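You operate a simulated robot arm through the tools that you are given. There is no shell and no other tool. Be economical: measure what you need, move in short steps, check, and stop when the job is done.

Carry out the task below with a simulated robot arm. There is one attempt and no reset: what you move stays moved.

TASK
Gauge roller D2 and put it in the bin for its size.
Fine: press RESET once first; leave the lever at OPEN.

The check looks at the end state, three seconds after you hand in, the way a careful person would. Anything else that was tipped, shoved, dropped, spilled or broken makes it a failure.

THE ROBOT
A 7-joint arm with a two-finger gripper, on a carriage that runs on a rail from [183, -1] to [-1597, 5] (x, y) and turns from -156 to 177 degrees about z. Base frame: it is fixed where the carriage stands at the start and does not move with it; the origin is on the floor, on the carriage's upright axis, x ahead of it, y to its left, z up. Units: mm, degrees, N and s.
With the tool pointing down near the work surface it reaches from about 320 to 780 mm from the robot's upright axis, wherever it stands. Its first joint turns from -166.0 to 166.0 degrees. Places, roughly: bed of the roller gauge [800, 500, 900]; gauge display [1000, 500, 1000]; gauge lever [700, 300, 1000]; gauge reset button [700, 600, 900]. Payload 2.45 kg.
The tool frame sits at the grasp point (the TCP): z along the fingers, y along the line on which they close. The tips reach 23 mm beyond it. The gripper opens to 72 mm. The gripper's body begins 40 mm behind the TCP.
Orientation is told as [roll, pitch, yaw] about the base's x, y, z axes, in that order, counted from this pose: with the fingers straight down and closing along the base's y, the tool's x points along the base's -x, its y along +y and its z along -z.

THE INTERFACE
- The arm moves only by the tool jog_arm. Its argument "targets" is text: rows parted by semicolons, each of 7 numbers parted by spaces: the shift along the base's x, y, z in mm, then the turn, a rotation vector about the base's x, y, z in rad, then the closure in counts, from 0 (fully open) to 255 (shut). In form: dx dy dz rx ry rz jaw; .... A call has 1 to 12 rows; each row is the pose to reach, as a shift and turn from the pose commanded when the call began. A row lasts 0.2 s, in which the tool goes at most 50 mm and 8.6 degrees; a call with a longer step from one row to the next is refused whole, and so is a gripper value outside its range. Where a pose cannot be reached the arm comes as near as it can. A force on the tool above 40 N (or 10 N above the force at the start of the call, whichever is more), or a blocked arm, ends the call early, and 0.2 s more pass. The fingers move at their own pace (about 72 mm/s each) and stop on an object; they squeeze with about 21 N. The grip force told is the motor's: it shows also when the fingers shut on nothing. Time passes only in rows, and 0.2 s behind the last, so rows that repeat a pose let the fingers close. The reply holds the time, the measured pose of the TCP, the force on the tool along the base axes, the opening and the grip force, in the units named above and with some noise, with the torque about the TCP (base axes, N m) and any sound that the robot's microphone picked up.
- Cameras (640 x 400 px; columns grow to the right, rows downward): "scene" is now at [27.6, 195.4, 1513.9]; the picture's right is [0.10, -1.00, 0.00], its down [-0.54, -0.05, -0.84] and it looks along [0.83, 0.08, -0.55] (base axes); focal length 286 px, centre (320, 200). "wrist" rides on the gripper at [78, 17, -66] in the tool frame; the picture's right is [-0.22, 0.98, 0.00], its down [-0.56, -0.12, -0.82] and it looks along [-0.80, -0.18, 0.57] (tool axes); focal length 234 px, centre (320, 200). There is no depth. A picture from a camera that has moved, and an enlarged one, comes with that camera's place and axes in the base frame and with its lens.
- get_image(camera): a new picture of that camera. No time passes.
- slide_trunk(by): slides the trunk up (or, below 0, down) by that many mm; the arm and the scene camera ride with it, the base frame stays. It gives what a move gives, with no picture.
- base_move(legs): drives the robot by 1 to 6 legs, each [ahead, left, turn to the left] in mm, mm and degrees, along the robot's own axes; the way and the turn of a leg run together, so that a leg with both is an arc; at most 1500 mm and 180 degrees a leg. The arm and the cameras ride along, it lands a little off, and it stops where it bumps. It keeps to its track: a leg is cut to what the track allows. It gives what a move gives.
- turn_head(pan, tilt): turns the head with the scene camera to pan (to the left, within 155 degrees either way) and tilt (down, from -29 to 69), counted from straight ahead of the robot. It gives what a move gives.
- inspect(camera, box): a new picture of the part [left, top, right, bottom] of that camera's present view, enlarged. No time passes.
- close_job(): hands the job in; it is judged then, once.

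Work in short steps. Places have to be worked out from the pictures, the camera data and where the tool is seen: move nearer, look again, correct. Check each grasp and each placing, and mend what went wrong. You have 120 turns and 98 pictures in all, those below and enlarged ones among them. Open the gripper and draw the arm clear of the work before you hand the job in, unless the task says otherwise; then end with one line.

The tools are called after "Request:" as name(argument=value, ...) on one line, values as JSON. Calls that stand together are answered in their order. jog_arm: Moves the arm, as the interface text tells. Its arguments: {"type":"object","properties":{"targets":{"type":"string"}},"required":["targets"]} The other tools are called the same way: slide_trunk (by) slides the trunk up or down; base_move (legs) drives the base; turn_head (pan, tilt) turns the head that bears the scene camera; get_image (camera) takes a picture; inspect (camera, box) takes an enlarged picture of a part of a camera's view; close_job () hands the job in.

At the start:

```text
time: 0.0
tool_pos: [465.4, 98.2, 1296.9]
ee_rot: [0.0, 0.0, 0.0]
contact_force: [0.6, 0.2, 0.3]
wrist_torque: [-0.03, 0.01, 0.01]
finger_gap: 72.3
grasp_force: 0.1
trunk travel left (down, up): [-500.0, 90.0]
robot x, y, heading: [-2.2, -2.7, -0.1]
head pan, tilt: [5.7, 33.1]
```

scene: 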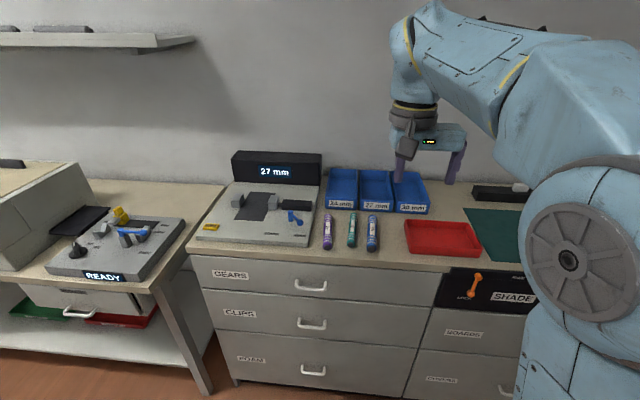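
wrist: 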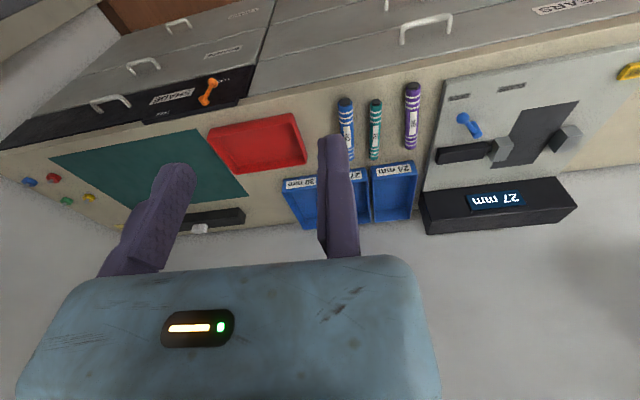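

The scene shows the gauge with its display, three rollers and three bins. I'll look closer at the gauge and the rollers.

Request:
inspect(camera="scene", box=[180, 140, 340, 260])

Request:
inspect(camera="scene", box=[300, 160, 440, 260])

Request:
inspect(camera="wrist", box=[320, 60, 640, 260])

```text
3.33 times, centred on (260, 200) of scene
camera zoom: at [27.6, 195.4, 1513.9], right [0.1, -1.0, 0.0], down [-0.54, -0.05, -0.84], along [0.83, 0.08, -0.55], focal length 953 px, centre (520, 200)
```

zoom: 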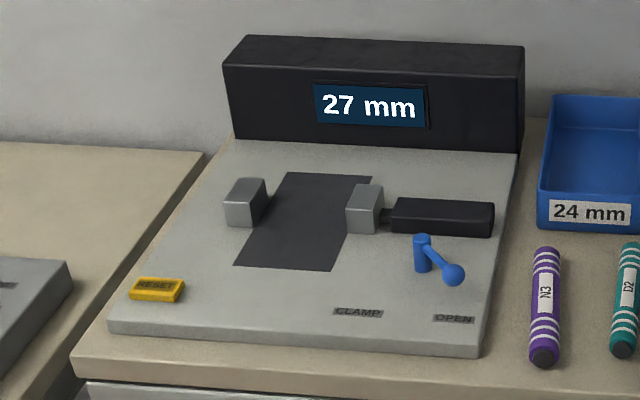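

```text
4.00 times, centred on (370, 210) of scene
camera zoom: at [27.6, 195.4, 1513.9], right [0.1, -1.0, 0.0], down [-0.54, -0.05, -0.84], along [0.83, 0.08, -0.55], focal length 1143 px, centre (120, 160)
```

zoom: 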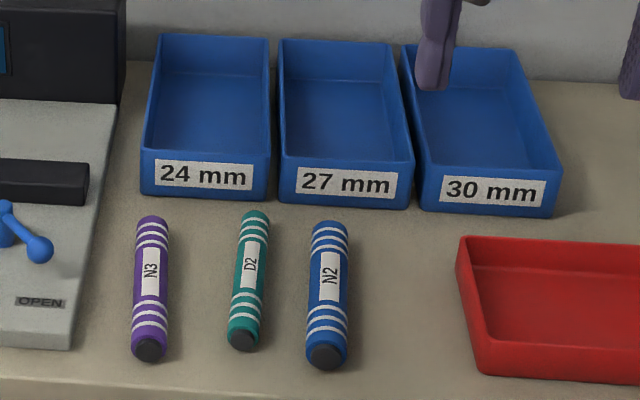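

```text
2.00 times, centred on (480, 160) of wrist
camera zoom: at [388.1, 115.1, 1361.3], right [0.22, 0.98, 0.0], down [0.56, -0.12, 0.82], along [0.8, -0.18, -0.57], focal length 468 px, centre (0, 280)
```

zoom: 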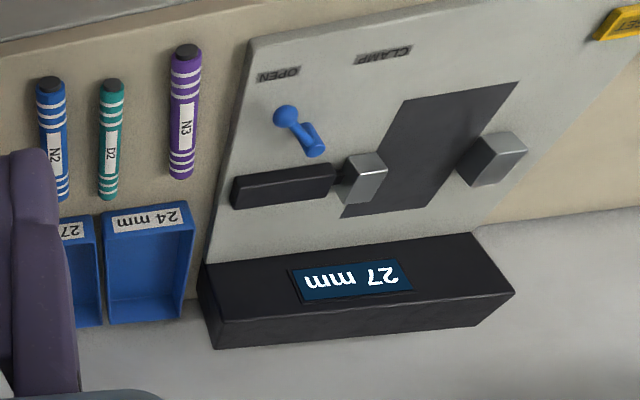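

Rough triangulation puts D2's front end near (680,165,930) and the gauge jaws near (865,512), which is a long reach. I'll drive the carriage to the front of its rail and then take a fresh look.

Request:
base_move(legs=[[183, 0, 0]])

Request:
turn_head(pan=25, tilt=40)

Request:
get_image(camera="scene")

Request:
get_image(camera="wrist")

```text
time: 1.6
tool_pos: [643.9, 100.5, 1296.2]
ee_rot: [0.0, 0.0, 0.3]
contact_force: [0.4, 0.4, -0.3]
wrist_torque: [0.01, -0.04, -0.01]
finger_gap: 72.1
grasp_force: 0.0
trunk travel left (down, up): [-500.0, 90.0]
robot x, y, heading: [180.4, 0.8, 0.4]
head pan, tilt: [5.7, 33.1]
```

```text
time: 2.4
tool_pos: [644.0, 99.1, 1296.1]
ee_rot: [0.0, 0.0, 0.3]
contact_force: [-0.5, 0.0, -0.6]
wrist_torque: [0.02, -0.02, -0.01]
finger_gap: 72.3
grasp_force: 0.1
trunk travel left (down, up): [-500.0, 90.0]
robot x, y, heading: [180.2, -1.6, 0.3]
head pan, tilt: [25.0, 40.0]
```

```text
92 pictures are left
camera scene: at [194.9, 222.1, 1503.5], right [0.43, -0.9, 0.0], down [-0.58, -0.27, -0.77], along [0.69, 0.33, -0.64], focal length 286 px, centre (320, 200)
```

scene: 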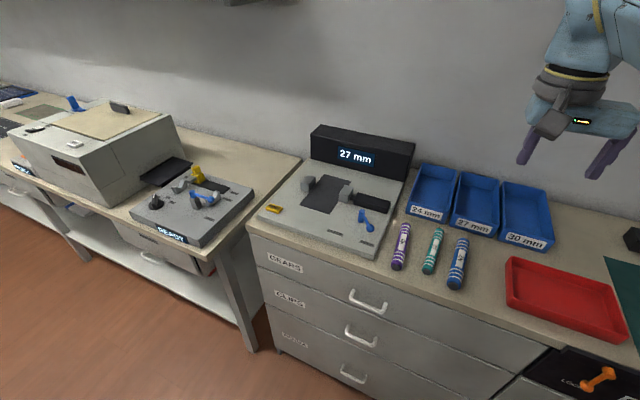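

```text
91 pictures are left
camera wrist: at [567.4, 116.5, 1361.3], right [0.21, 0.98, 0.0], down [0.56, -0.12, 0.82], along [0.8, -0.17, -0.57], focal length 234 px, centre (320, 200)
```

wrist: 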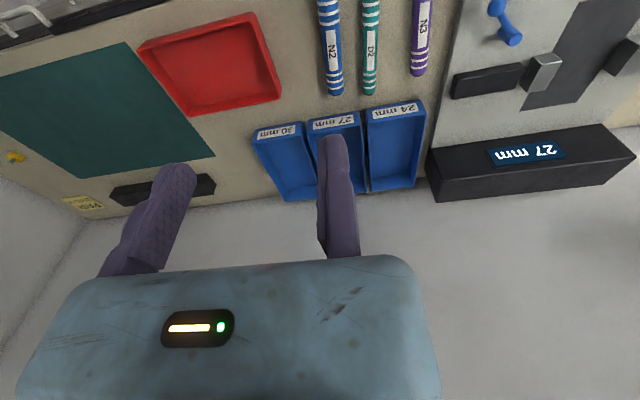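

The fingers in the pictures don't sit where the reported TCP should project, so I'll look at them closely before relying on it.

Request:
inspect(camera="scene", box=[480, 60, 640, 200])

Request:
jog_arm(targets="0 0 0 0 0 0 60; 0 0 0 0 0 0 150; 0 0 0 0 0 0 255; 0 0 0 0 0 0 255")

Request:
get_image(camera="wrist")

Request:
inspect(camera="scene", box=[480, 60, 640, 200])

```text
2.86 times, centred on (560, 130) of scene
camera zoom: at [194.9, 222.1, 1503.5], right [0.43, -0.9, 0.0], down [-0.58, -0.27, -0.77], along [0.69, 0.33, -0.64], focal length 816 px, centre (-366, 400)
```

zoom: 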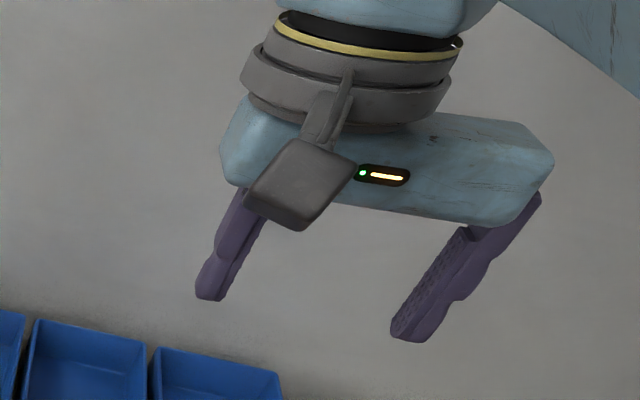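

```text
time: 3.4
tool_pos: [644.0, 99.2, 1296.6]
ee_rot: [0.0, 0.0, 0.3]
contact_force: [-1.5, -0.2, -0.3]
wrist_torque: [0.0, -0.02, 0.01]
finger_gap: 0.0
grasp_force: 20.9
trunk travel left (down, up): [-500.0, 90.0]
robot x, y, heading: [179.1, 0.1, 0.2]
head pan, tilt: [25.0, 40.0]
```

```text
89 pictures are left
camera wrist: at [567.4, 116.5, 1361.4], right [0.21, 0.98, 0.0], down [0.56, -0.12, 0.82], along [0.8, -0.17, -0.57], focal length 234 px, centre (320, 200)
```

wrist: 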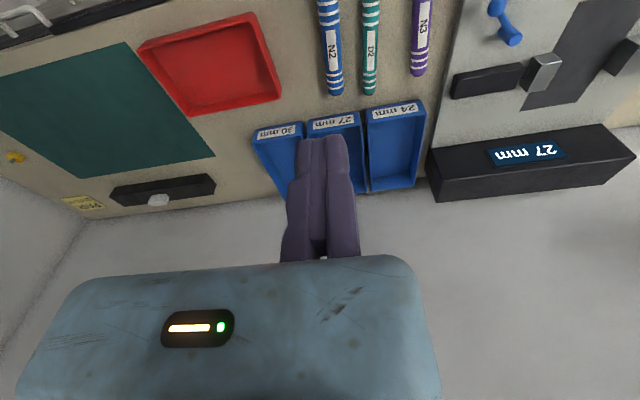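

```text
2.86 times, centred on (560, 130) of scene
camera zoom: at [194.9, 222.1, 1503.5], right [0.43, -0.9, 0.0], down [-0.58, -0.27, -0.77], along [0.69, 0.33, -0.64], focal length 816 px, centre (-366, 400)
```

zoom: 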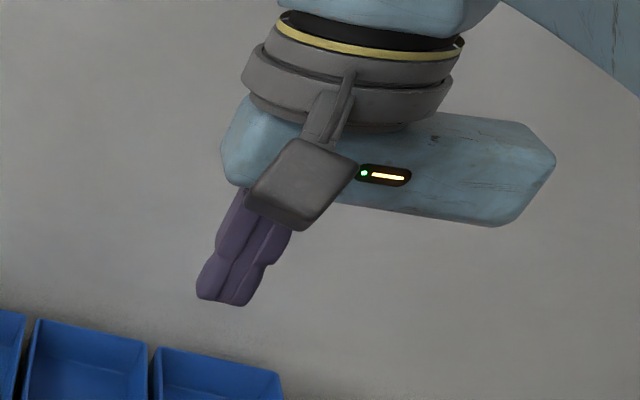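

The gripper is asymmetric. The +y finger is fixed, so the TCP lies on its pad, and only the -y finger moves. With the fingers shut, I'll go above the RESET button at about (706,614).

Request:
jog_arm(targets="6 47 -10 0 0 0 255; 12 94 -20 0 0 0 255; 18 141 -30 0 0 0 255; 24 188 -40 0 0 0 255; 30 235 -50 0 0 0 255; 36 282 -60 0 0 0 255; 42 329 -70 0 0 0 255; 48 376 -80 0 0 0 255; 54 423 -90 0 0 0 255; 60 470 -100 0 0 0 255; 62 512 -120 0 0 0 255; 62 512 -140 0 0 0 255")

Request:
get_image(camera="wrist")

Request:
get_image(camera="scene")

```text
time: 6.0
tool_pos: [648.5, 528.6, 1138.0]
ee_rot: [0.1, -0.1, 0.2]
contact_force: [0.1, -0.9, -0.1]
wrist_torque: [-0.04, 0.01, 0.01]
finger_gap: 0.0
grasp_force: 21.3
out of reach, approached as far as the arm can: row 8, 9, 10, 11, 12
trunk travel left (down, up): [-500.0, 90.0]
robot x, y, heading: [175.4, -0.1, 0.3]
head pan, tilt: [25.0, 40.0]
```

```text
87 pictures are left
camera wrist: at [571.7, 545.6, 1203.7], right [0.21, 0.98, 0.0], down [0.56, -0.12, 0.82], along [0.8, -0.17, -0.57], focal length 234 px, centre (320, 200)
```

wrist: 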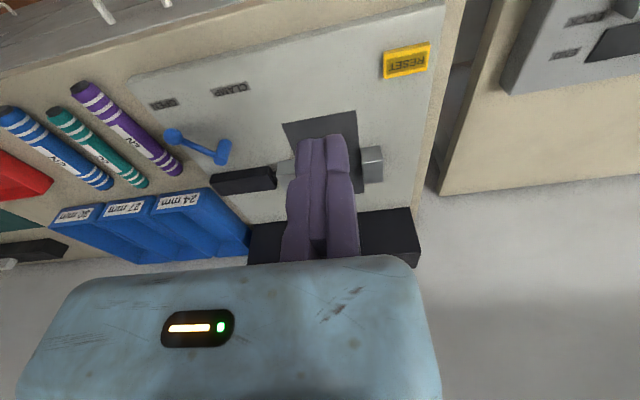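

```text
86 pictures are left
camera scene: at [194.8, 221.6, 1503.7], right [0.43, -0.9, 0.0], down [-0.58, -0.27, -0.77], along [0.69, 0.33, -0.64], focal length 286 px, centre (320, 200)
```

scene: 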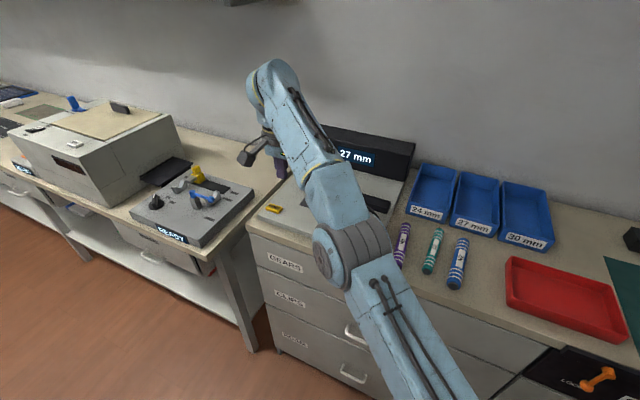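

The arm ran out of reach at this height. RESET triangulates consistently to (708,612), so I'll raise the trunk to gain reach and then approach lower.

Request:
slide_trunk(by=90)

Request:
jog_arm(targets="12 17 -45 0 0 0 255; 24 34 -90 0 0 0 255; 36 51 -135 0 0 0 255; 48 68 -180 0 0 0 255; 60 83 -220 0 0 0 255; 60 83 -220 0 0 0 255")

```text
time: 7.2
tool_pos: [647.8, 528.7, 1227.2]
ee_rot: [0.0, -0.1, 0.2]
contact_force: [-0.4, 0.2, -0.3]
wrist_torque: [-0.03, -0.01, 0.01]
finger_gap: 0.0
grasp_force: 20.8
trunk travel left (down, up): [-590.0, 0.0]
robot x, y, heading: [178.6, -0.0, 0.5]
head pan, tilt: [25.0, 40.0]
```

```text
time: 8.6
tool_pos: [674.4, 584.2, 1010.0]
ee_rot: [0.1, 0.0, 0.3]
contact_force: [-1.3, -0.4, -0.8]
wrist_torque: [-0.01, 0.01, -0.01]
finger_gap: 0.0
grasp_force: 20.8
out of reach, approached as far as the arm can: row 1, 2, 3, 4, 5, 6
trunk travel left (down, up): [-590.0, 0.0]
robot x, y, heading: [178.5, 0.5, 0.4]
head pan, tilt: [25.0, 40.0]
```

Reach is about 766 mm with the tool vertical and I need about 810 mm. I'll tilt the fingers outward about 25° without shifting and see where the tool lands.

Request:
jog_arm(targets="0 0 0 0.11 -0.095 0 255; 0 0 0 0.22 -0.19 0 255; 0 0 0 0.332 -0.289 0 255; 0 0 0 0.332 -0.289 0 255")

```text
time: 9.6
tool_pos: [677.0, 582.9, 1009.3]
ee_rot: [19.6, -16.4, -2.6]
contact_force: [-0.6, -0.6, -0.8]
wrist_torque: [-0.03, 0.05, 0.03]
finger_gap: 0.1
grasp_force: 21.4
trunk travel left (down, up): [-590.0, 0.0]
robot x, y, heading: [179.0, 0.4, 0.5]
head pan, tilt: [25.0, 40.0]
```

The tilt works and the commanded pose restarts from the measured one. I'll move the tips over RESET at hover height and look.

Request:
jog_arm(targets="13 11 -5 0 0 0 255; 25 22 -15 0 0 0 255; 25 22 -15 0 0 0 255")

Request:
get_image(camera="wrist")

Request:
inspect(camera="scene", box=[200, 110, 440, 270])

```text
time: 10.4
tool_pos: [700.9, 604.1, 990.0]
ee_rot: [19.5, -16.4, -2.4]
contact_force: [0.5, 0.3, -0.5]
wrist_torque: [-0.03, -0.01, 0.02]
finger_gap: 0.4
grasp_force: 20.9
trunk travel left (down, up): [-590.0, 0.0]
robot x, y, heading: [179.4, 0.7, 0.3]
head pan, tilt: [25.0, 40.0]
```

```text
85 pictures are left
camera wrist: at [608.5, 602.5, 1033.1], right [0.16, 0.91, 0.37], down [0.31, -0.41, 0.86], along [0.94, -0.02, -0.35], focal length 234 px, centre (320, 200)
```

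wrist: 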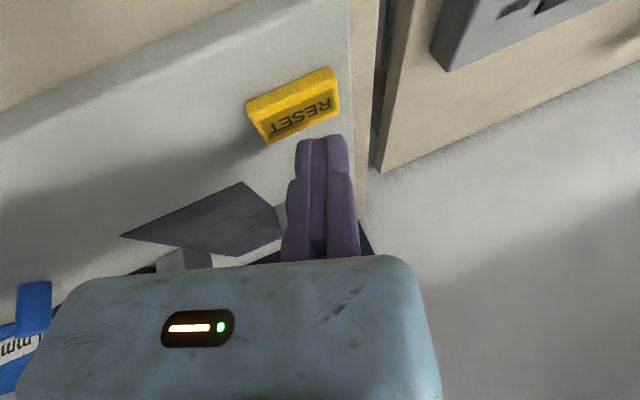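

```text
2.50 times, centred on (320, 190) of scene
camera zoom: at [195.0, 222.3, 1593.4], right [0.43, -0.9, 0.0], down [-0.58, -0.27, -0.77], along [0.69, 0.33, -0.64], focal length 714 px, centre (320, 225)
```

zoom: 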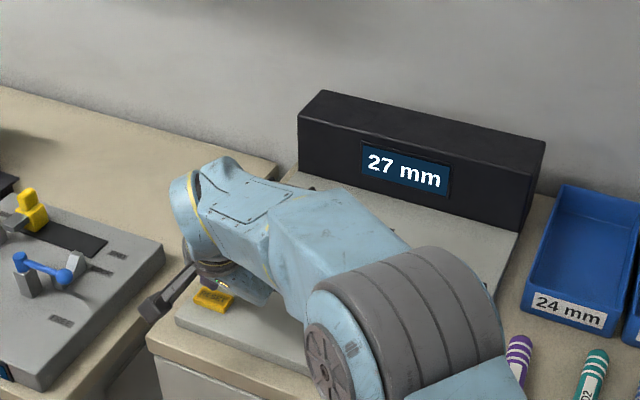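

The tip sits above RESET at about (704,611). I'll lower in small steps and watch the force.

Request:
jog_arm(targets="-3 0 -5 0 0 0 255; -3 0 -10 0 0 0 255; -3 0 -14 0 0 0 255; -3 0 -18 0 0 0 255; -3 0 -18 0 0 0 255")

Request:
get_image(camera="wrist")

```text
time: 11.6
tool_pos: [696.0, 603.2, 974.7]
ee_rot: [19.5, -16.4, -2.5]
contact_force: [0.3, 0.4, 1.1]
wrist_torque: [0.0, 0.01, -0.01]
finger_gap: 0.0
grasp_force: 20.8
trunk travel left (down, up): [-590.0, 0.0]
robot x, y, heading: [182.3, 1.8, 0.3]
head pan, tilt: [25.0, 40.0]
heard: click
```

```text
83 pictures are left
camera wrist: at [604.5, 601.7, 1016.3], right [0.16, 0.91, 0.37], down [0.31, -0.41, 0.86], along [0.94, -0.02, -0.35], focal length 234 px, centre (320, 200)
```

wrist: 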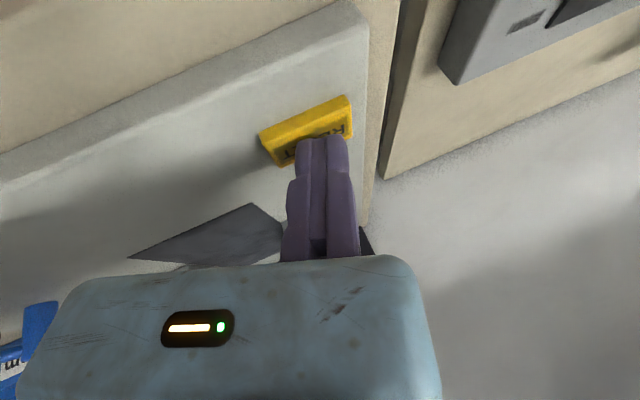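

A click was heard, so the button is pressed. I'll rise straight up and read the display.

Request:
jog_arm(targets="0 0 20 0 0 0 255; 0 0 60 0 0 0 255; 0 0 100 0 0 0 255; 0 0 120 0 0 0 200")

Request:
inspect(camera="scene", box=[200, 110, 440, 270])

```text
time: 12.6
tool_pos: [697.8, 600.3, 1092.1]
ee_rot: [19.5, -16.3, -2.5]
contact_force: [-0.3, -0.2, 0.6]
wrist_torque: [-0.01, 0.0, 0.0]
finger_gap: 15.8
grasp_force: 0.1
trunk travel left (down, up): [-590.0, 0.0]
robot x, y, heading: [179.4, -1.8, 0.6]
head pan, tilt: [25.0, 40.0]
```

```text
2.50 times, centred on (320, 190) of scene
camera zoom: at [194.7, 222.0, 1593.5], right [0.43, -0.9, 0.0], down [-0.58, -0.27, -0.77], along [0.69, 0.33, -0.64], focal length 714 px, centre (320, 225)
```

zoom: 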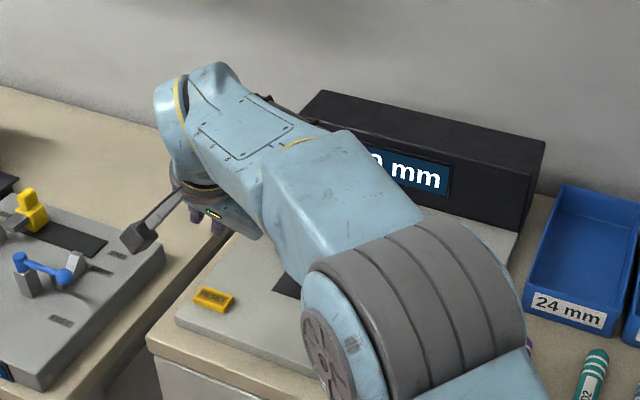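

The display has reset. I'll straighten the tool and move above roller D2, with the fixed finger on its +y side.

Request:
jog_arm(targets="0 -42 10 -0.11 0.095 0 150; 0 -84 10 -0.22 0.19 0 120; 0 -126 10 -0.332 0.289 0 100; 10 -168 10 -0.332 0.289 0 100; 20 -210 10 -0.332 0.289 0 100; 30 -252 10 -0.332 0.289 0 100; 38 -294 10 -0.332 0.289 0 100; 45 -336 10 -0.332 0.289 0 100; 52 -378 0 -0.332 0.289 0 100; 56 -422 -10 -0.332 0.289 0 100; 56 -422 -10 -0.332 0.289 0 100")

Request:
get_image(camera="wrist")

Request:
get_image(camera="scene")

```text
time: 15.0
tool_pos: [753.7, 179.0, 1079.9]
ee_rot: [0.1, 0.0, 0.4]
contact_force: [-0.3, -0.3, 0.6]
wrist_torque: [0.04, 0.01, -0.01]
finger_gap: 43.9
grasp_force: 0.0
trunk travel left (down, up): [-590.0, 0.0]
robot x, y, heading: [181.2, -3.2, 0.1]
head pan, tilt: [25.0, 40.0]
```

```text
81 pictures are left
camera wrist: at [676.5, 196.0, 1145.9], right [0.21, 0.98, 0.0], down [0.56, -0.12, 0.82], along [0.8, -0.17, -0.57], focal length 234 px, centre (320, 200)
```

wrist: 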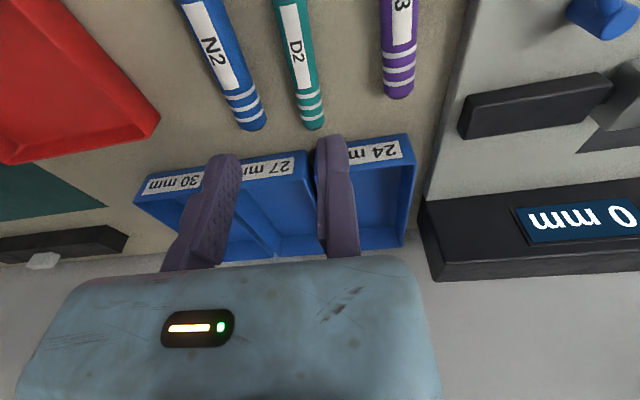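

```text
80 pictures are left
camera scene: at [194.8, 221.6, 1593.5], right [0.43, -0.9, 0.0], down [-0.58, -0.27, -0.77], along [0.69, 0.33, -0.64], focal length 286 px, centre (320, 200)
```

scene: 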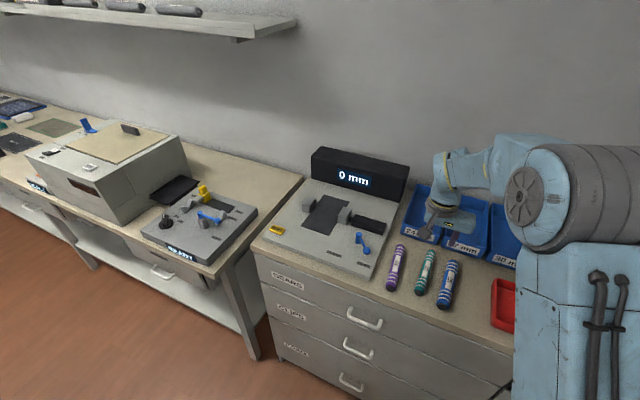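

The display now reads "0 mm". D2's axis passes (758,159) with a yaw of about -2.7°, so I'll align the yaw and descend partway.

Request:
jog_arm(targets="4 -1 -40 0 0 -0.05 100; 4 -1 -80 0 0 -0.05 100; 4 -1 -100 0 0 -0.05 100; 4 -1 -100 0 0 -0.05 100")

Request:
get_image(camera="wrist")

Request:
inspect(camera="scene", box=[360, 180, 520, 320])

```text
time: 16.0
tool_pos: [759.7, 180.1, 982.4]
ee_rot: [0.0, 0.0, -2.6]
contact_force: [0.1, 0.0, 0.4]
wrist_torque: [-0.01, 0.01, -0.01]
finger_gap: 43.7
grasp_force: 0.1
trunk travel left (down, up): [-590.0, 0.0]
robot x, y, heading: [179.1, 0.6, 0.6]
head pan, tilt: [25.0, 40.0]
```

```text
79 pictures are left
camera wrist: at [683.9, 202.0, 1048.7], right [0.26, 0.97, 0.0], down [0.55, -0.15, 0.82], along [0.79, -0.21, -0.57], focal length 234 px, centre (320, 200)
```

wrist: 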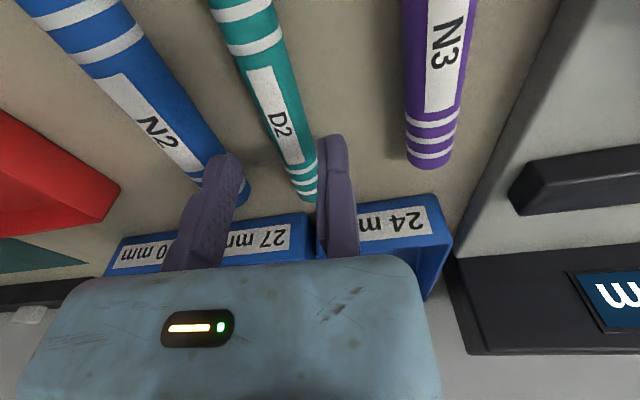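

```text
2.86 times, centred on (440, 250) of scene
camera zoom: at [194.9, 222.1, 1593.5], right [0.43, -0.9, 0.0], down [-0.58, -0.27, -0.77], along [0.69, 0.33, -0.64], focal length 816 px, centre (-23, 57)
```

zoom: 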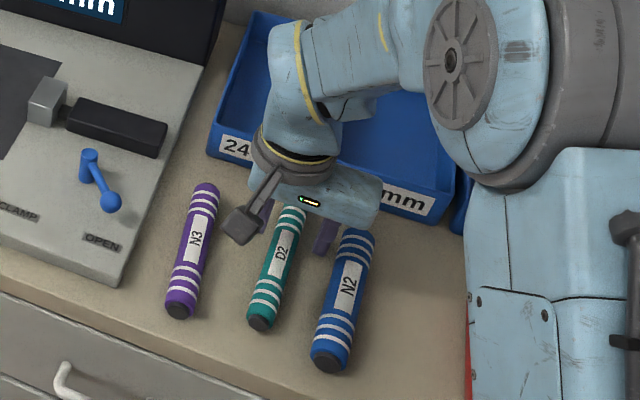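

D2 is centred between the fingers and the clearance to N2 is fine. I'll descend slowly with the force guard active.

Request:
jog_arm(targets="0 -1 -15 0 0 -0.01 100; 0 -1 -30 0 0 -0.01 100; 0 -1 -38 0 0 -0.01 100; 0 -1 -42 0 0 -0.01 100; 0 -1 -42 0 0 -0.01 100")

Request:
get_image(camera="wrist")

Request:
inspect(camera="scene", box=[380, 220, 480, 310])

```text
time: 17.2
tool_pos: [758.9, 181.5, 943.6]
ee_rot: [0.0, -0.2, -3.2]
contact_force: [-3.4, 1.1, 23.9]
wrist_torque: [-1.0, 0.23, -0.23]
finger_gap: 43.5
grasp_force: 0.1
trunk travel left (down, up): [-590.0, 0.0]
robot x, y, heading: [180.4, 1.5, 0.2]
head pan, tilt: [25.0, 40.0]
```

```text
77 pictures are left
camera wrist: at [682.8, 203.4, 1008.6], right [0.27, 0.96, 0.0], down [0.55, -0.16, 0.82], along [0.79, -0.22, -0.57], focal length 234 px, centre (320, 200)
```

wrist: 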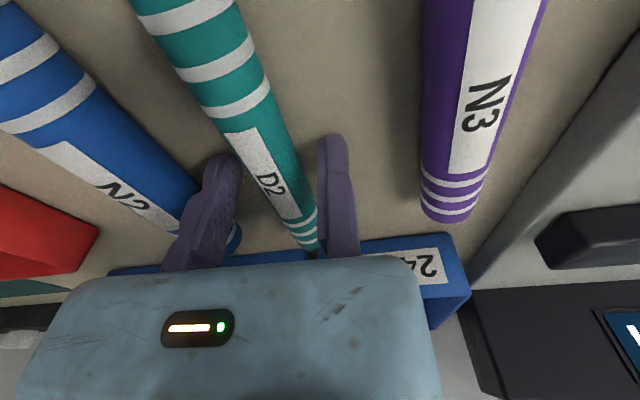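

```text
4.44 times, centred on (430, 265) of scene
camera zoom: at [192.7, 221.8, 1593.9], right [0.43, -0.9, 0.0], down [-0.58, -0.27, -0.77], along [0.69, 0.33, -0.64], focal length 1270 px, centre (-169, -89)
```

zoom: 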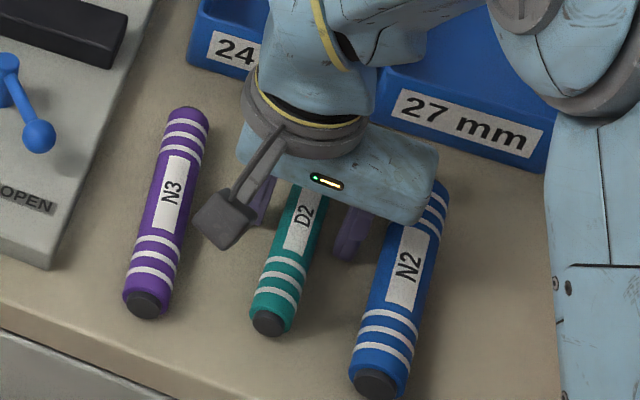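

The tips touched the table at about z 920. I'll raise 3 mm, bring the fixed finger near the roller, and close.

Request:
jog_arm(targets="0 0 4 0 0 0 100; 0 -6 4 0 0 0 100; 0 -6 4 0 0 0 150; 0 -6 4 0 0 0 200; 0 -6 4 0 0 0 255; 0 -6 4 0 0 0 255; 0 -6 4 0 0 0 255")

Request:
get_image(camera="wrist")

```text
time: 18.8
tool_pos: [758.7, 175.6, 945.1]
ee_rot: [0.0, -0.1, -3.1]
contact_force: [0.5, -1.1, 0.9]
wrist_torque: [0.03, 0.01, -0.01]
finger_gap: 23.4
grasp_force: 20.8
trunk travel left (down, up): [-590.0, 0.0]
robot x, y, heading: [181.3, 4.9, 0.2]
head pan, tilt: [25.0, 40.0]
```

```text
75 pictures are left
camera wrist: at [683.0, 196.9, 1010.7], right [0.27, 0.96, 0.0], down [0.55, -0.16, 0.82], along [0.79, -0.22, -0.57], focal length 234 px, centre (320, 200)
```

wrist: 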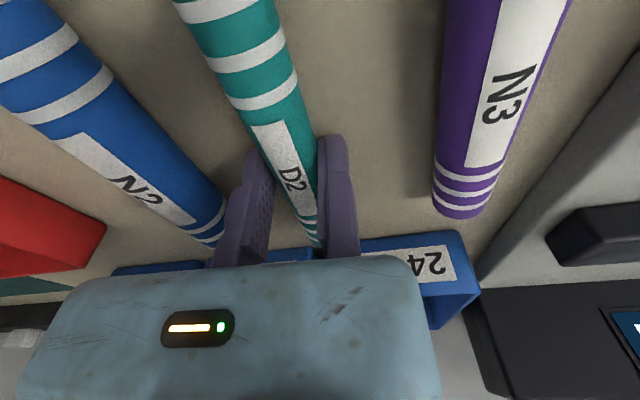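

The gap of 23.4 mm shows a firm grip. The jaws at x≈840 need a longer reach, so I'll regrip with the tool pitched about 23° about the closing axis and slightly toward the front, which keeps the roller level.

Request:
jog_arm(targets="0 1 0 0 0 0 180; 0 2 0 0 0 0 140; 0 3 0 0 0 0 110; -5 3 3 0 -0.13 0 110; -12 4 5 0 -0.27 0 110; -18 4 3 0 -0.4 0 110; -18 4 0 0 -0.4 0 110; -18 4 0 0 -0.4 0 110")

Request:
get_image(camera="wrist")

Request:
inspect(camera="scene", box=[380, 200, 500, 310])

```text
time: 20.6
tool_pos: [739.6, 179.0, 945.4]
ee_rot: [1.5, -22.9, -3.3]
contact_force: [0.3, 0.2, -0.6]
wrist_torque: [0.01, 0.01, -0.02]
finger_gap: 41.2
grasp_force: 0.0
trunk travel left (down, up): [-590.0, 0.0]
robot x, y, heading: [180.6, -3.7, 0.4]
head pan, tilt: [25.0, 40.0]
```

```text
74 pictures are left
camera wrist: at [644.9, 200.8, 976.2], right [0.25, 0.96, 0.11], down [0.19, -0.16, 0.97], along [0.95, -0.22, -0.22], focal length 234 px, centre (320, 200)
```

wrist: 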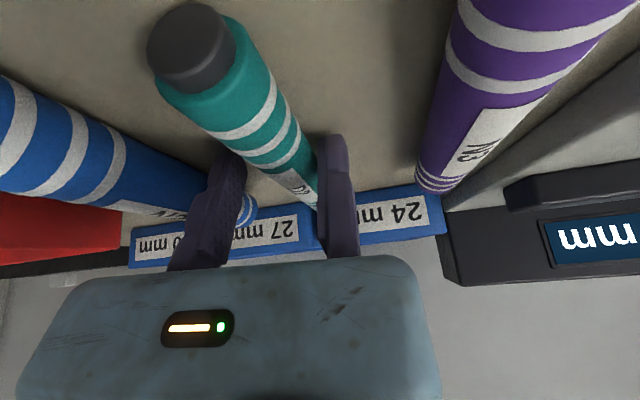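

```text
3.64 times, centred on (440, 255) of scene
camera zoom: at [195.0, 222.0, 1593.5], right [0.43, -0.9, 0.0], down [-0.58, -0.27, -0.77], along [0.69, 0.33, -0.64], focal length 1039 px, centre (-116, 0)
```

zoom: 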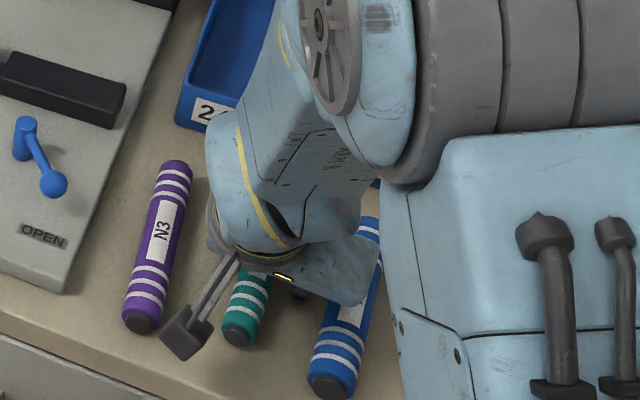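

The pose looks good, with D2 between the pads. I'll close and lift.

Request:
jog_arm(targets="0 -2 -2 0 0 0 150; 0 -2 -2 0 0 0 200; 0 -2 -2 0 0 0 255; 0 -2 -2 0 0 0 255; 0 -2 -2 0 0 0 255; 0 -2 20 0 0 0 255; 0 -2 60 0 0 0 255; 0 -2 105 0 0 0 255; 0 -2 105 0 0 0 255")

Request:
get_image(camera="wrist")

Request:
get_image(camera="scene")

```text
time: 22.6
tool_pos: [740.8, 176.7, 1051.8]
ee_rot: [1.2, -22.8, -3.4]
contact_force: [-0.4, 0.3, -1.2]
wrist_torque: [0.01, -0.01, 0.02]
finger_gap: 23.1
grasp_force: 21.2
trunk travel left (down, up): [-590.0, 0.0]
robot x, y, heading: [178.2, -1.1, 0.4]
head pan, tilt: [25.0, 40.0]
```

```text
72 pictures are left
camera wrist: at [646.1, 199.1, 1083.3], right [0.25, 0.96, 0.11], down [0.19, -0.16, 0.97], along [0.95, -0.22, -0.22], focal length 234 px, centre (320, 200)
```

wrist: 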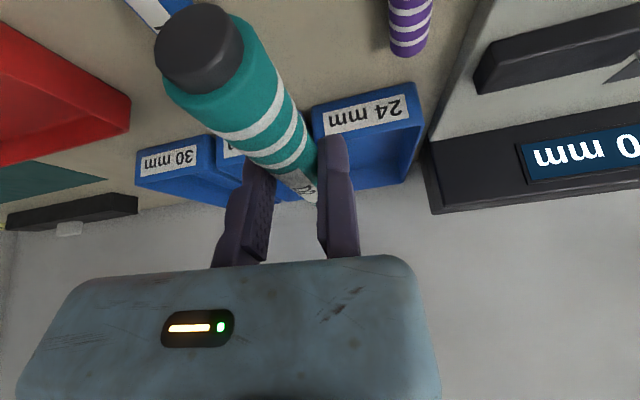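

```text
71 pictures are left
camera scene: at [194.6, 221.8, 1593.5], right [0.43, -0.9, 0.0], down [-0.58, -0.27, -0.77], along [0.69, 0.33, -0.64], focal length 286 px, centre (320, 200)
```

scene: 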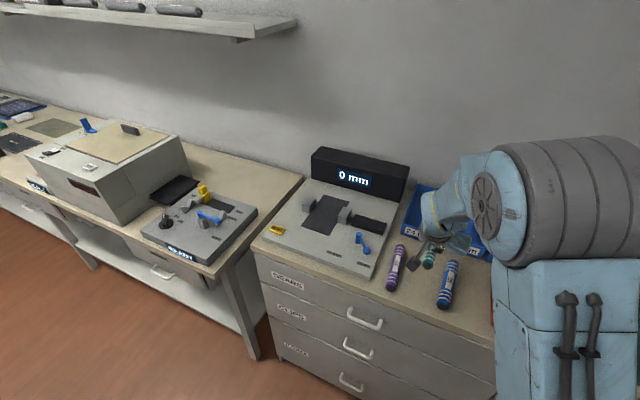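

D2 is held level. Before placing it I'll measure the jaws and bed with a zoom.

Request:
inspect(camera="scene", box=[250, 140, 410, 260])

```text
3.33 times, centred on (330, 200) of scene
camera zoom: at [194.6, 221.8, 1593.5], right [0.43, -0.9, 0.0], down [-0.58, -0.27, -0.77], along [0.69, 0.33, -0.64], focal length 953 px, centre (287, 200)
```

zoom: 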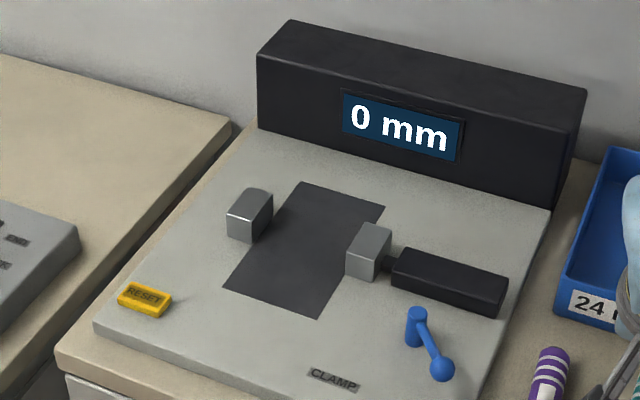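

From the zoom, the bed patch spans x 754–932 and y 457–556 with the jaws at x≈823–860, so the roller centre should go near (838,507). I'll carry D2 there at travel height while straightening the yaw.

Request:
jog_arm(targets="0 0 10 0 0 0.02 255; 10 45 10 0 0 0.058 255; 20 90 10 0 0 0.058 255; 30 135 10 0 0 0.058 255; 40 180 10 0 0 0.058 255; 50 225 10 0 0 0.058 255; 60 270 0 0 0 0.058 255; 70 310 -10 0 0 0.058 255; 77 342 -25 0 0 0.058 255; 77 342 -25 0 0 0.058 255")

Request:
get_image(camera="wrist")

Request:
get_image(camera="scene")

```text
time: 24.8
tool_pos: [817.6, 519.0, 1024.1]
ee_rot: [1.3, -22.8, -0.1]
contact_force: [0.4, 0.3, -1.8]
wrist_torque: [-0.02, 0.01, 0.01]
finger_gap: 23.6
grasp_force: 21.3
trunk travel left (down, up): [-590.0, 0.0]
robot x, y, heading: [183.4, 1.2, 0.4]
head pan, tilt: [25.0, 40.0]
```

```text
69 pictures are left
camera wrist: at [721.9, 536.2, 1055.1], right [0.19, 0.98, 0.1], down [0.2, -0.14, 0.97], along [0.96, -0.17, -0.22], focal length 234 px, centre (320, 200)
```

wrist: 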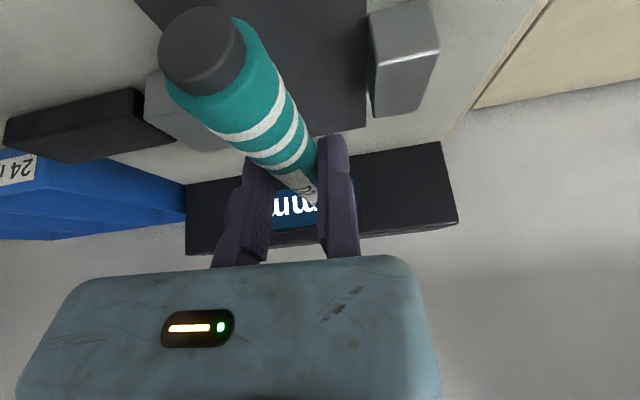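

```text
68 pictures are left
camera scene: at [195.3, 222.7, 1593.4], right [0.43, -0.9, 0.0], down [-0.58, -0.27, -0.77], along [0.69, 0.33, -0.64], focal length 286 px, centre (320, 200)
```

scene: 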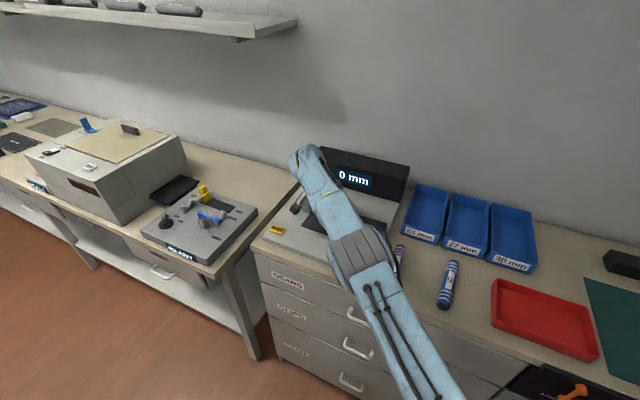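

Lateral clearance to both jaws is good. I'll lower toward the bed, slowly at the end.

Request:
jog_arm(targets="0 0 -25 0 0 0 255; 0 0 -45 0 0 0 255; 0 0 -50 0 0 0 255; 0 0 -54 0 0 0 255; 0 0 -57 0 0 0 255; 0 0 -59 0 0 0 255; 0 0 -59 0 0 0 255")

Request:
get_image(camera="wrist")

```text
time: 26.4
tool_pos: [817.1, 518.9, 966.0]
ee_rot: [1.2, -23.0, -0.1]
contact_force: [-0.2, 1.0, -0.5]
wrist_torque: [0.02, -0.01, -0.01]
finger_gap: 23.1
grasp_force: 20.8
trunk travel left (down, up): [-590.0, 0.0]
robot x, y, heading: [180.1, 0.3, 0.3]
head pan, tilt: [25.0, 40.0]
```

```text
67 pictures are left
camera wrist: at [721.5, 534.9, 997.4], right [0.19, 0.98, 0.11], down [0.2, -0.14, 0.97], along [0.96, -0.17, -0.22], focal length 234 px, centre (320, 200)
```

wrist: 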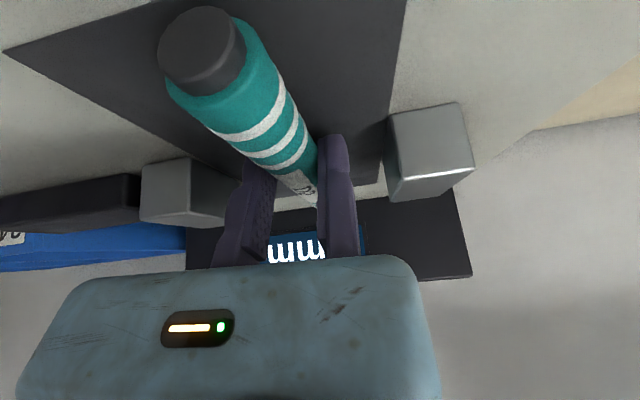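

Not in contact yet. I'll continue down in 1 mm steps.

Request:
jog_arm(targets="0 0 -1 0 0 0 255; 0 0 -2 0 0 0 255; 0 0 -3 0 0 0 255; 0 0 -4 0 0 0 255; 0 0 -4 0 0 0 255")

```text
time: 27.6
tool_pos: [817.2, 519.0, 965.1]
ee_rot: [1.5, -23.1, -0.1]
contact_force: [1.0, 0.5, 12.2]
wrist_torque: [-0.29, 0.0, -0.04]
finger_gap: 23.3
grasp_force: 21.1
trunk travel left (down, up): [-590.0, 0.0]
robot x, y, heading: [181.3, 0.4, 0.5]
head pan, tilt: [25.0, 40.0]
```

The roller touches the bed (12 N). I'll relieve the load slightly, open, and back off upward.

Request:
jog_arm(targets="0 0 3 0 0 0 255; 0 0 3 0 0 0 220; 0 1 3 0 0 0 180; 0 4 3 0 0 0 130; 0 6 3 0 0 0 90; 0 6 15 0 0 0 90; 0 6 35 0 0 0 90; 0 6 75 0 0 0 90; 0 6 115 0 0 0 90")

Request:
get_image(camera="wrist")

```text
time: 29.6
tool_pos: [807.9, 523.3, 1076.8]
ee_rot: [1.3, -22.9, 0.0]
contact_force: [0.0, 0.2, -0.8]
wrist_torque: [0.01, -0.01, 0.02]
finger_gap: 46.3
grasp_force: 0.1
out of reach, approached as far as the arm can: row 9
trunk travel left (down, up): [-590.0, 0.0]
robot x, y, heading: [182.3, -1.8, 0.4]
head pan, tilt: [25.0, 40.0]
```

```text
66 pictures are left
camera wrist: at [712.7, 539.7, 1107.6], right [0.19, 0.98, 0.11], down [0.2, -0.14, 0.97], along [0.96, -0.17, -0.22], focal length 234 px, centre (320, 200)
```

wrist: 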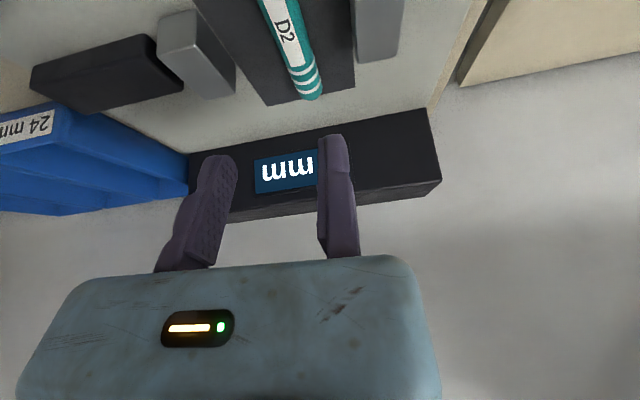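

D2 lies on the bed between the jaws. I triangulate the lever ball at about (711,325,982) and its pivot at (762,365), so I'll go beside the ball with closed fingers and a vertical tool.

Request:
jog_arm(targets="-15 -35 5 0 0.1 0 130; -30 -70 5 0 0.2 0 180; -45 -105 5 0 0.3 0 230; -60 -140 5 0 0.4 0 255; -75 -180 5 0 0.4 0 255; -90 -215 0 0 0.4 0 255; -98 -232 -10 0 0.4 0 255; -98 -232 -20 0 0.4 0 255")

Request:
get_image(camera="wrist")

Request:
inspect(camera="scene", box=[250, 140, 430, 275])

```text
time: 31.4
tool_pos: [849.2, 371.4, 1098.4]
ee_rot: [1.2, 0.0, 0.0]
contact_force: [0.6, 0.5, -0.1]
wrist_torque: [0.02, 0.01, 0.0]
finger_gap: 0.0
grasp_force: 21.3
out of reach, approached as far as the arm can: row 1, 2, 3, 4, 5, 6, 7, 8
trunk travel left (down, up): [-590.0, 0.0]
robot x, y, heading: [180.2, -0.4, 0.1]
head pan, tilt: [25.0, 40.0]
```

```text
65 pictures are left
camera wrist: at [772.4, 386.8, 1163.7], right [0.22, 0.98, 0.02], down [0.56, -0.14, 0.82], along [0.8, -0.17, -0.58], focal length 234 px, centre (320, 200)
```

wrist: 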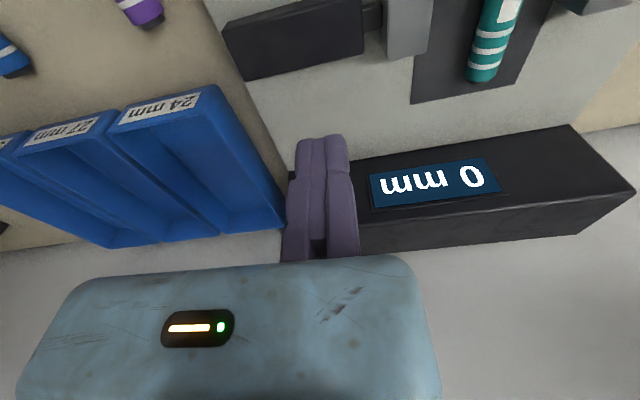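

```text
2.96 times, centred on (340, 208) of scene
camera zoom: at [195.5, 222.5, 1593.4], right [0.43, -0.9, 0.0], down [-0.58, -0.27, -0.77], along [0.69, 0.33, -0.64], focal length 847 px, centre (261, 178)
```

zoom: 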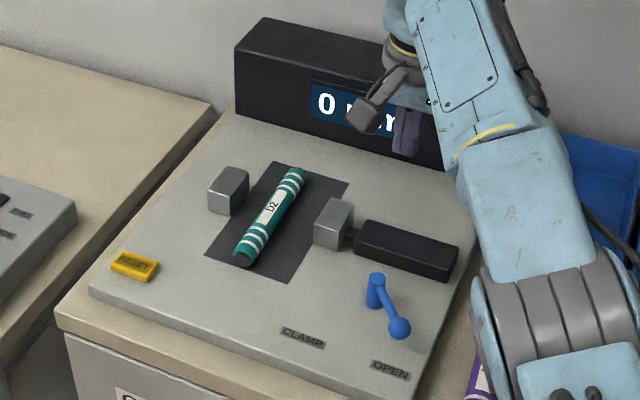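

The arm ended off to the side after an unreachable row. Nothing was touched and D2 sits well on the bed. I'll head from here to beside the lever ball.

Request:
jog_arm(targets="-35 -18 0 0 0 0 255; -70 -37 0 0 0 0 255; -105 -55 0 0 0 0 255; -140 -74 0 0 0 0 255; -140 -74 -20 0 0 0 255; -140 -74 -20 0 0 0 255")

Request:
get_image(camera="wrist")

Request:
inspect(camera="scene", box=[280, 160, 460, 295])

```text
time: 32.8
tool_pos: [842.9, 372.3, 1112.4]
ee_rot: [1.3, -0.1, -0.1]
contact_force: [0.2, 1.2, -0.5]
wrist_torque: [0.01, 0.06, 0.01]
finger_gap: 0.0
grasp_force: 21.2
out of reach, approached as far as the arm can: row 1, 2, 3, 4, 5, 6
trunk travel left (down, up): [-590.0, 0.0]
robot x, y, heading: [183.0, -1.9, 0.2]
head pan, tilt: [25.0, 40.0]
```

```text
63 pictures are left
camera wrist: at [767.1, 388.0, 1178.7], right [0.22, 0.98, 0.02], down [0.56, -0.14, 0.82], along [0.8, -0.17, -0.58], focal length 234 px, centre (320, 200)
```

wrist: 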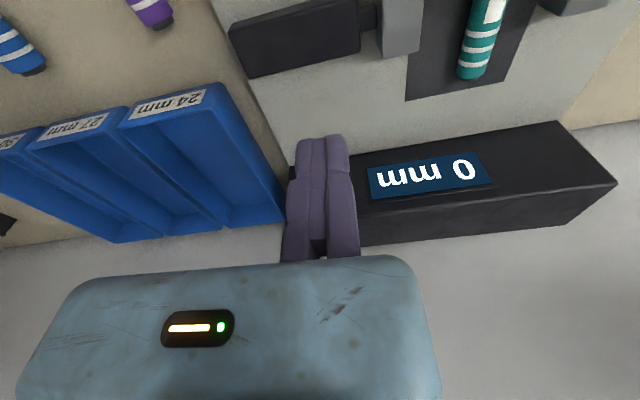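

```text
2.96 times, centred on (370, 228) of scene
camera zoom: at [195.0, 222.3, 1593.5], right [0.43, -0.9, 0.0], down [-0.58, -0.27, -0.77], along [0.69, 0.33, -0.64], focal length 847 px, centre (172, 118)
```

zoom: 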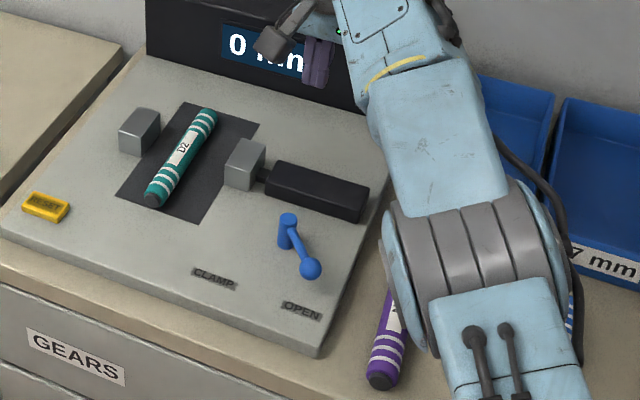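

The arm is stuck near full stretch. I'll pull radially inward while letting the tool tilt outward to get it off the singularity.

Request:
jog_arm(targets="-5 0 -5 0 -0.1 0 255; -15 -5 -10 0 -0.2 0 255; -30 -12 -15 0 -0.2 0 255; -60 -25 -15 0 -0.2 0 255")

```text
time: 33.8
tool_pos: [861.6, 396.5, 1119.8]
ee_rot: [1.3, -11.4, -0.1]
contact_force: [-0.7, 0.8, 0.3]
wrist_torque: [-0.02, -0.02, -0.01]
finger_gap: 0.0
grasp_force: 21.1
out of reach, approached as far as the arm can: row 1, 2, 3, 4
trunk travel left (down, up): [-590.0, 0.0]
robot x, y, heading: [181.9, -1.1, 0.4]
head pan, tilt: [25.0, 40.0]
```

It looks like the elbow is fully straight, so only its direction follows the target. I'll command a downward and inward motion to bend the elbow; the tips stay above 1020, clear of everything.

Request:
jog_arm(targets="-20 -10 -40 0 0 0 255; -50 -25 -75 0 0 0 255; -90 -45 -80 0 0 0 255; -120 -65 -80 0 0 0 255; -120 -65 -80 0 0 0 255")

```text
time: 35.0
tool_pos: [860.7, 421.5, 1063.5]
ee_rot: [1.3, -11.4, -0.1]
contact_force: [0.4, 0.7, 0.8]
wrist_torque: [0.01, -0.02, 0.0]
finger_gap: 0.0
grasp_force: 20.6
out of reach, approached as far as the arm can: row 1, 2, 3, 4, 5
trunk travel left (down, up): [-590.0, 0.0]
robot x, y, heading: [179.7, -2.5, 0.2]
head pan, tilt: [25.0, 40.0]
```

Still stretched. I'll look at the arm's configuration.

Request:
turn_head(pan=15, tilt=25)

Request:
get_image(camera="scene")

```text
time: 35.8
tool_pos: [861.3, 421.8, 1062.8]
ee_rot: [1.3, -11.5, 0.0]
contact_force: [0.4, 0.9, 0.1]
wrist_torque: [0.01, -0.03, 0.02]
finger_gap: 0.0
grasp_force: 21.0
trunk travel left (down, up): [-590.0, 0.0]
robot x, y, heading: [178.2, -0.7, 0.3]
head pan, tilt: [15.0, 25.0]
```

```text
61 pictures are left
camera scene: at [206.8, 210.1, 1616.7], right [0.26, -0.96, 0.0], down [-0.41, -0.11, -0.91], along [0.87, 0.24, -0.42], focal length 286 px, centre (320, 200)
```

scene: 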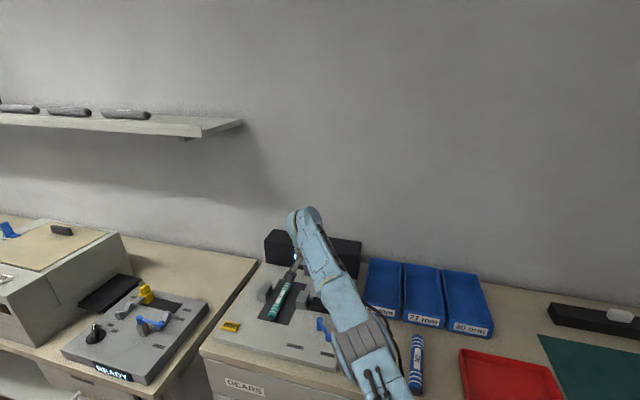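

The arm is straight. A radial outward tilt with the TCP fixed freed it at RESET, so I'll repeat that.

Request:
jog_arm(targets="0 0 0 0.07 -0.12 0 255; 0 0 0 0.14 -0.24 0 255; 0 0 0 0.21 -0.36 0 255; 0 0 0 0.21 -0.36 0 255")

```text
time: 36.8
tool_pos: [920.7, 462.1, 1081.3]
ee_rot: [15.3, -31.5, -5.4]
contact_force: [0.1, 0.4, 0.8]
wrist_torque: [-0.01, 0.0, 0.01]
finger_gap: 0.0
grasp_force: 21.4
out of reach, approached as far as the arm can: row 1, 2, 3, 4
trunk travel left (down, up): [-590.0, 0.0]
robot x, y, heading: [177.3, -2.8, 0.4]
head pan, tilt: [15.0, 25.0]
```

It stays locked and moved outward. I'll undo the tilt and command a much longer inward pull at constant height.

Request:
jog_arm(targets="-30 -25 0 -0.07 0.12 0 255; -60 -50 0 -0.14 0.24 0 255; -95 -80 0 -0.21 0.36 0 255; -135 -105 0 -0.21 0.46 0 255; -175 -130 0 -0.21 0.56 0 255; -215 -155 0 -0.21 0.56 0 255; -255 -180 0 -0.21 0.56 0 255; -295 -205 0 -0.21 0.56 0 255; -335 -230 0 -0.21 0.56 0 255; -375 -255 0 -0.21 0.56 0 255; -415 -280 0 -0.21 0.56 0 255; -450 -300 0 -0.21 0.56 0 255")

```text
time: 39.4
tool_pos: [801.4, 379.9, 1204.0]
ee_rot: [0.8, 0.1, -1.2]
contact_force: [-0.2, 0.2, -0.5]
wrist_torque: [0.01, -0.03, -0.01]
finger_gap: 0.3
grasp_force: 21.1
out of reach, approached as far as the arm can: row 1, 2, 3, 4, 5, 6, 7, 8, 9, 10, 11, 12
trunk travel left (down, up): [-590.0, 0.0]
robot x, y, heading: [178.5, 0.8, 0.2]
head pan, tilt: [15.0, 25.0]
```

Perhaps the elbow is jammed slightly over-straight. I'll try an outward and downward sweep (a flexing kick) from this height, followed by an inward pull.

Request:
jog_arm(targets="30 15 -35 0 0 0 255; 50 25 -75 0 0 0 255; 50 25 -110 0 0 0 255; 10 5 -125 0 0 0 255; -35 -15 -125 0 0 0 255; -75 -40 -125 0 0 0 255; -115 -60 -125 0 0 0 255; -155 -80 -125 0 0 0 255")

```text
time: 41.2
tool_pos: [646.8, 297.0, 1061.2]
ee_rot: [1.0, -0.3, -1.2]
contact_force: [0.9, 0.8, 0.1]
wrist_torque: [-0.01, -0.01, -0.01]
finger_gap: 0.1
grasp_force: 21.1
out of reach, approached as far as the arm can: row 1, 2, 3
trunk travel left (down, up): [-590.0, 0.0]
robot x, y, heading: [179.1, -1.0, 0.2]
head pan, tilt: [15.0, 25.0]
```

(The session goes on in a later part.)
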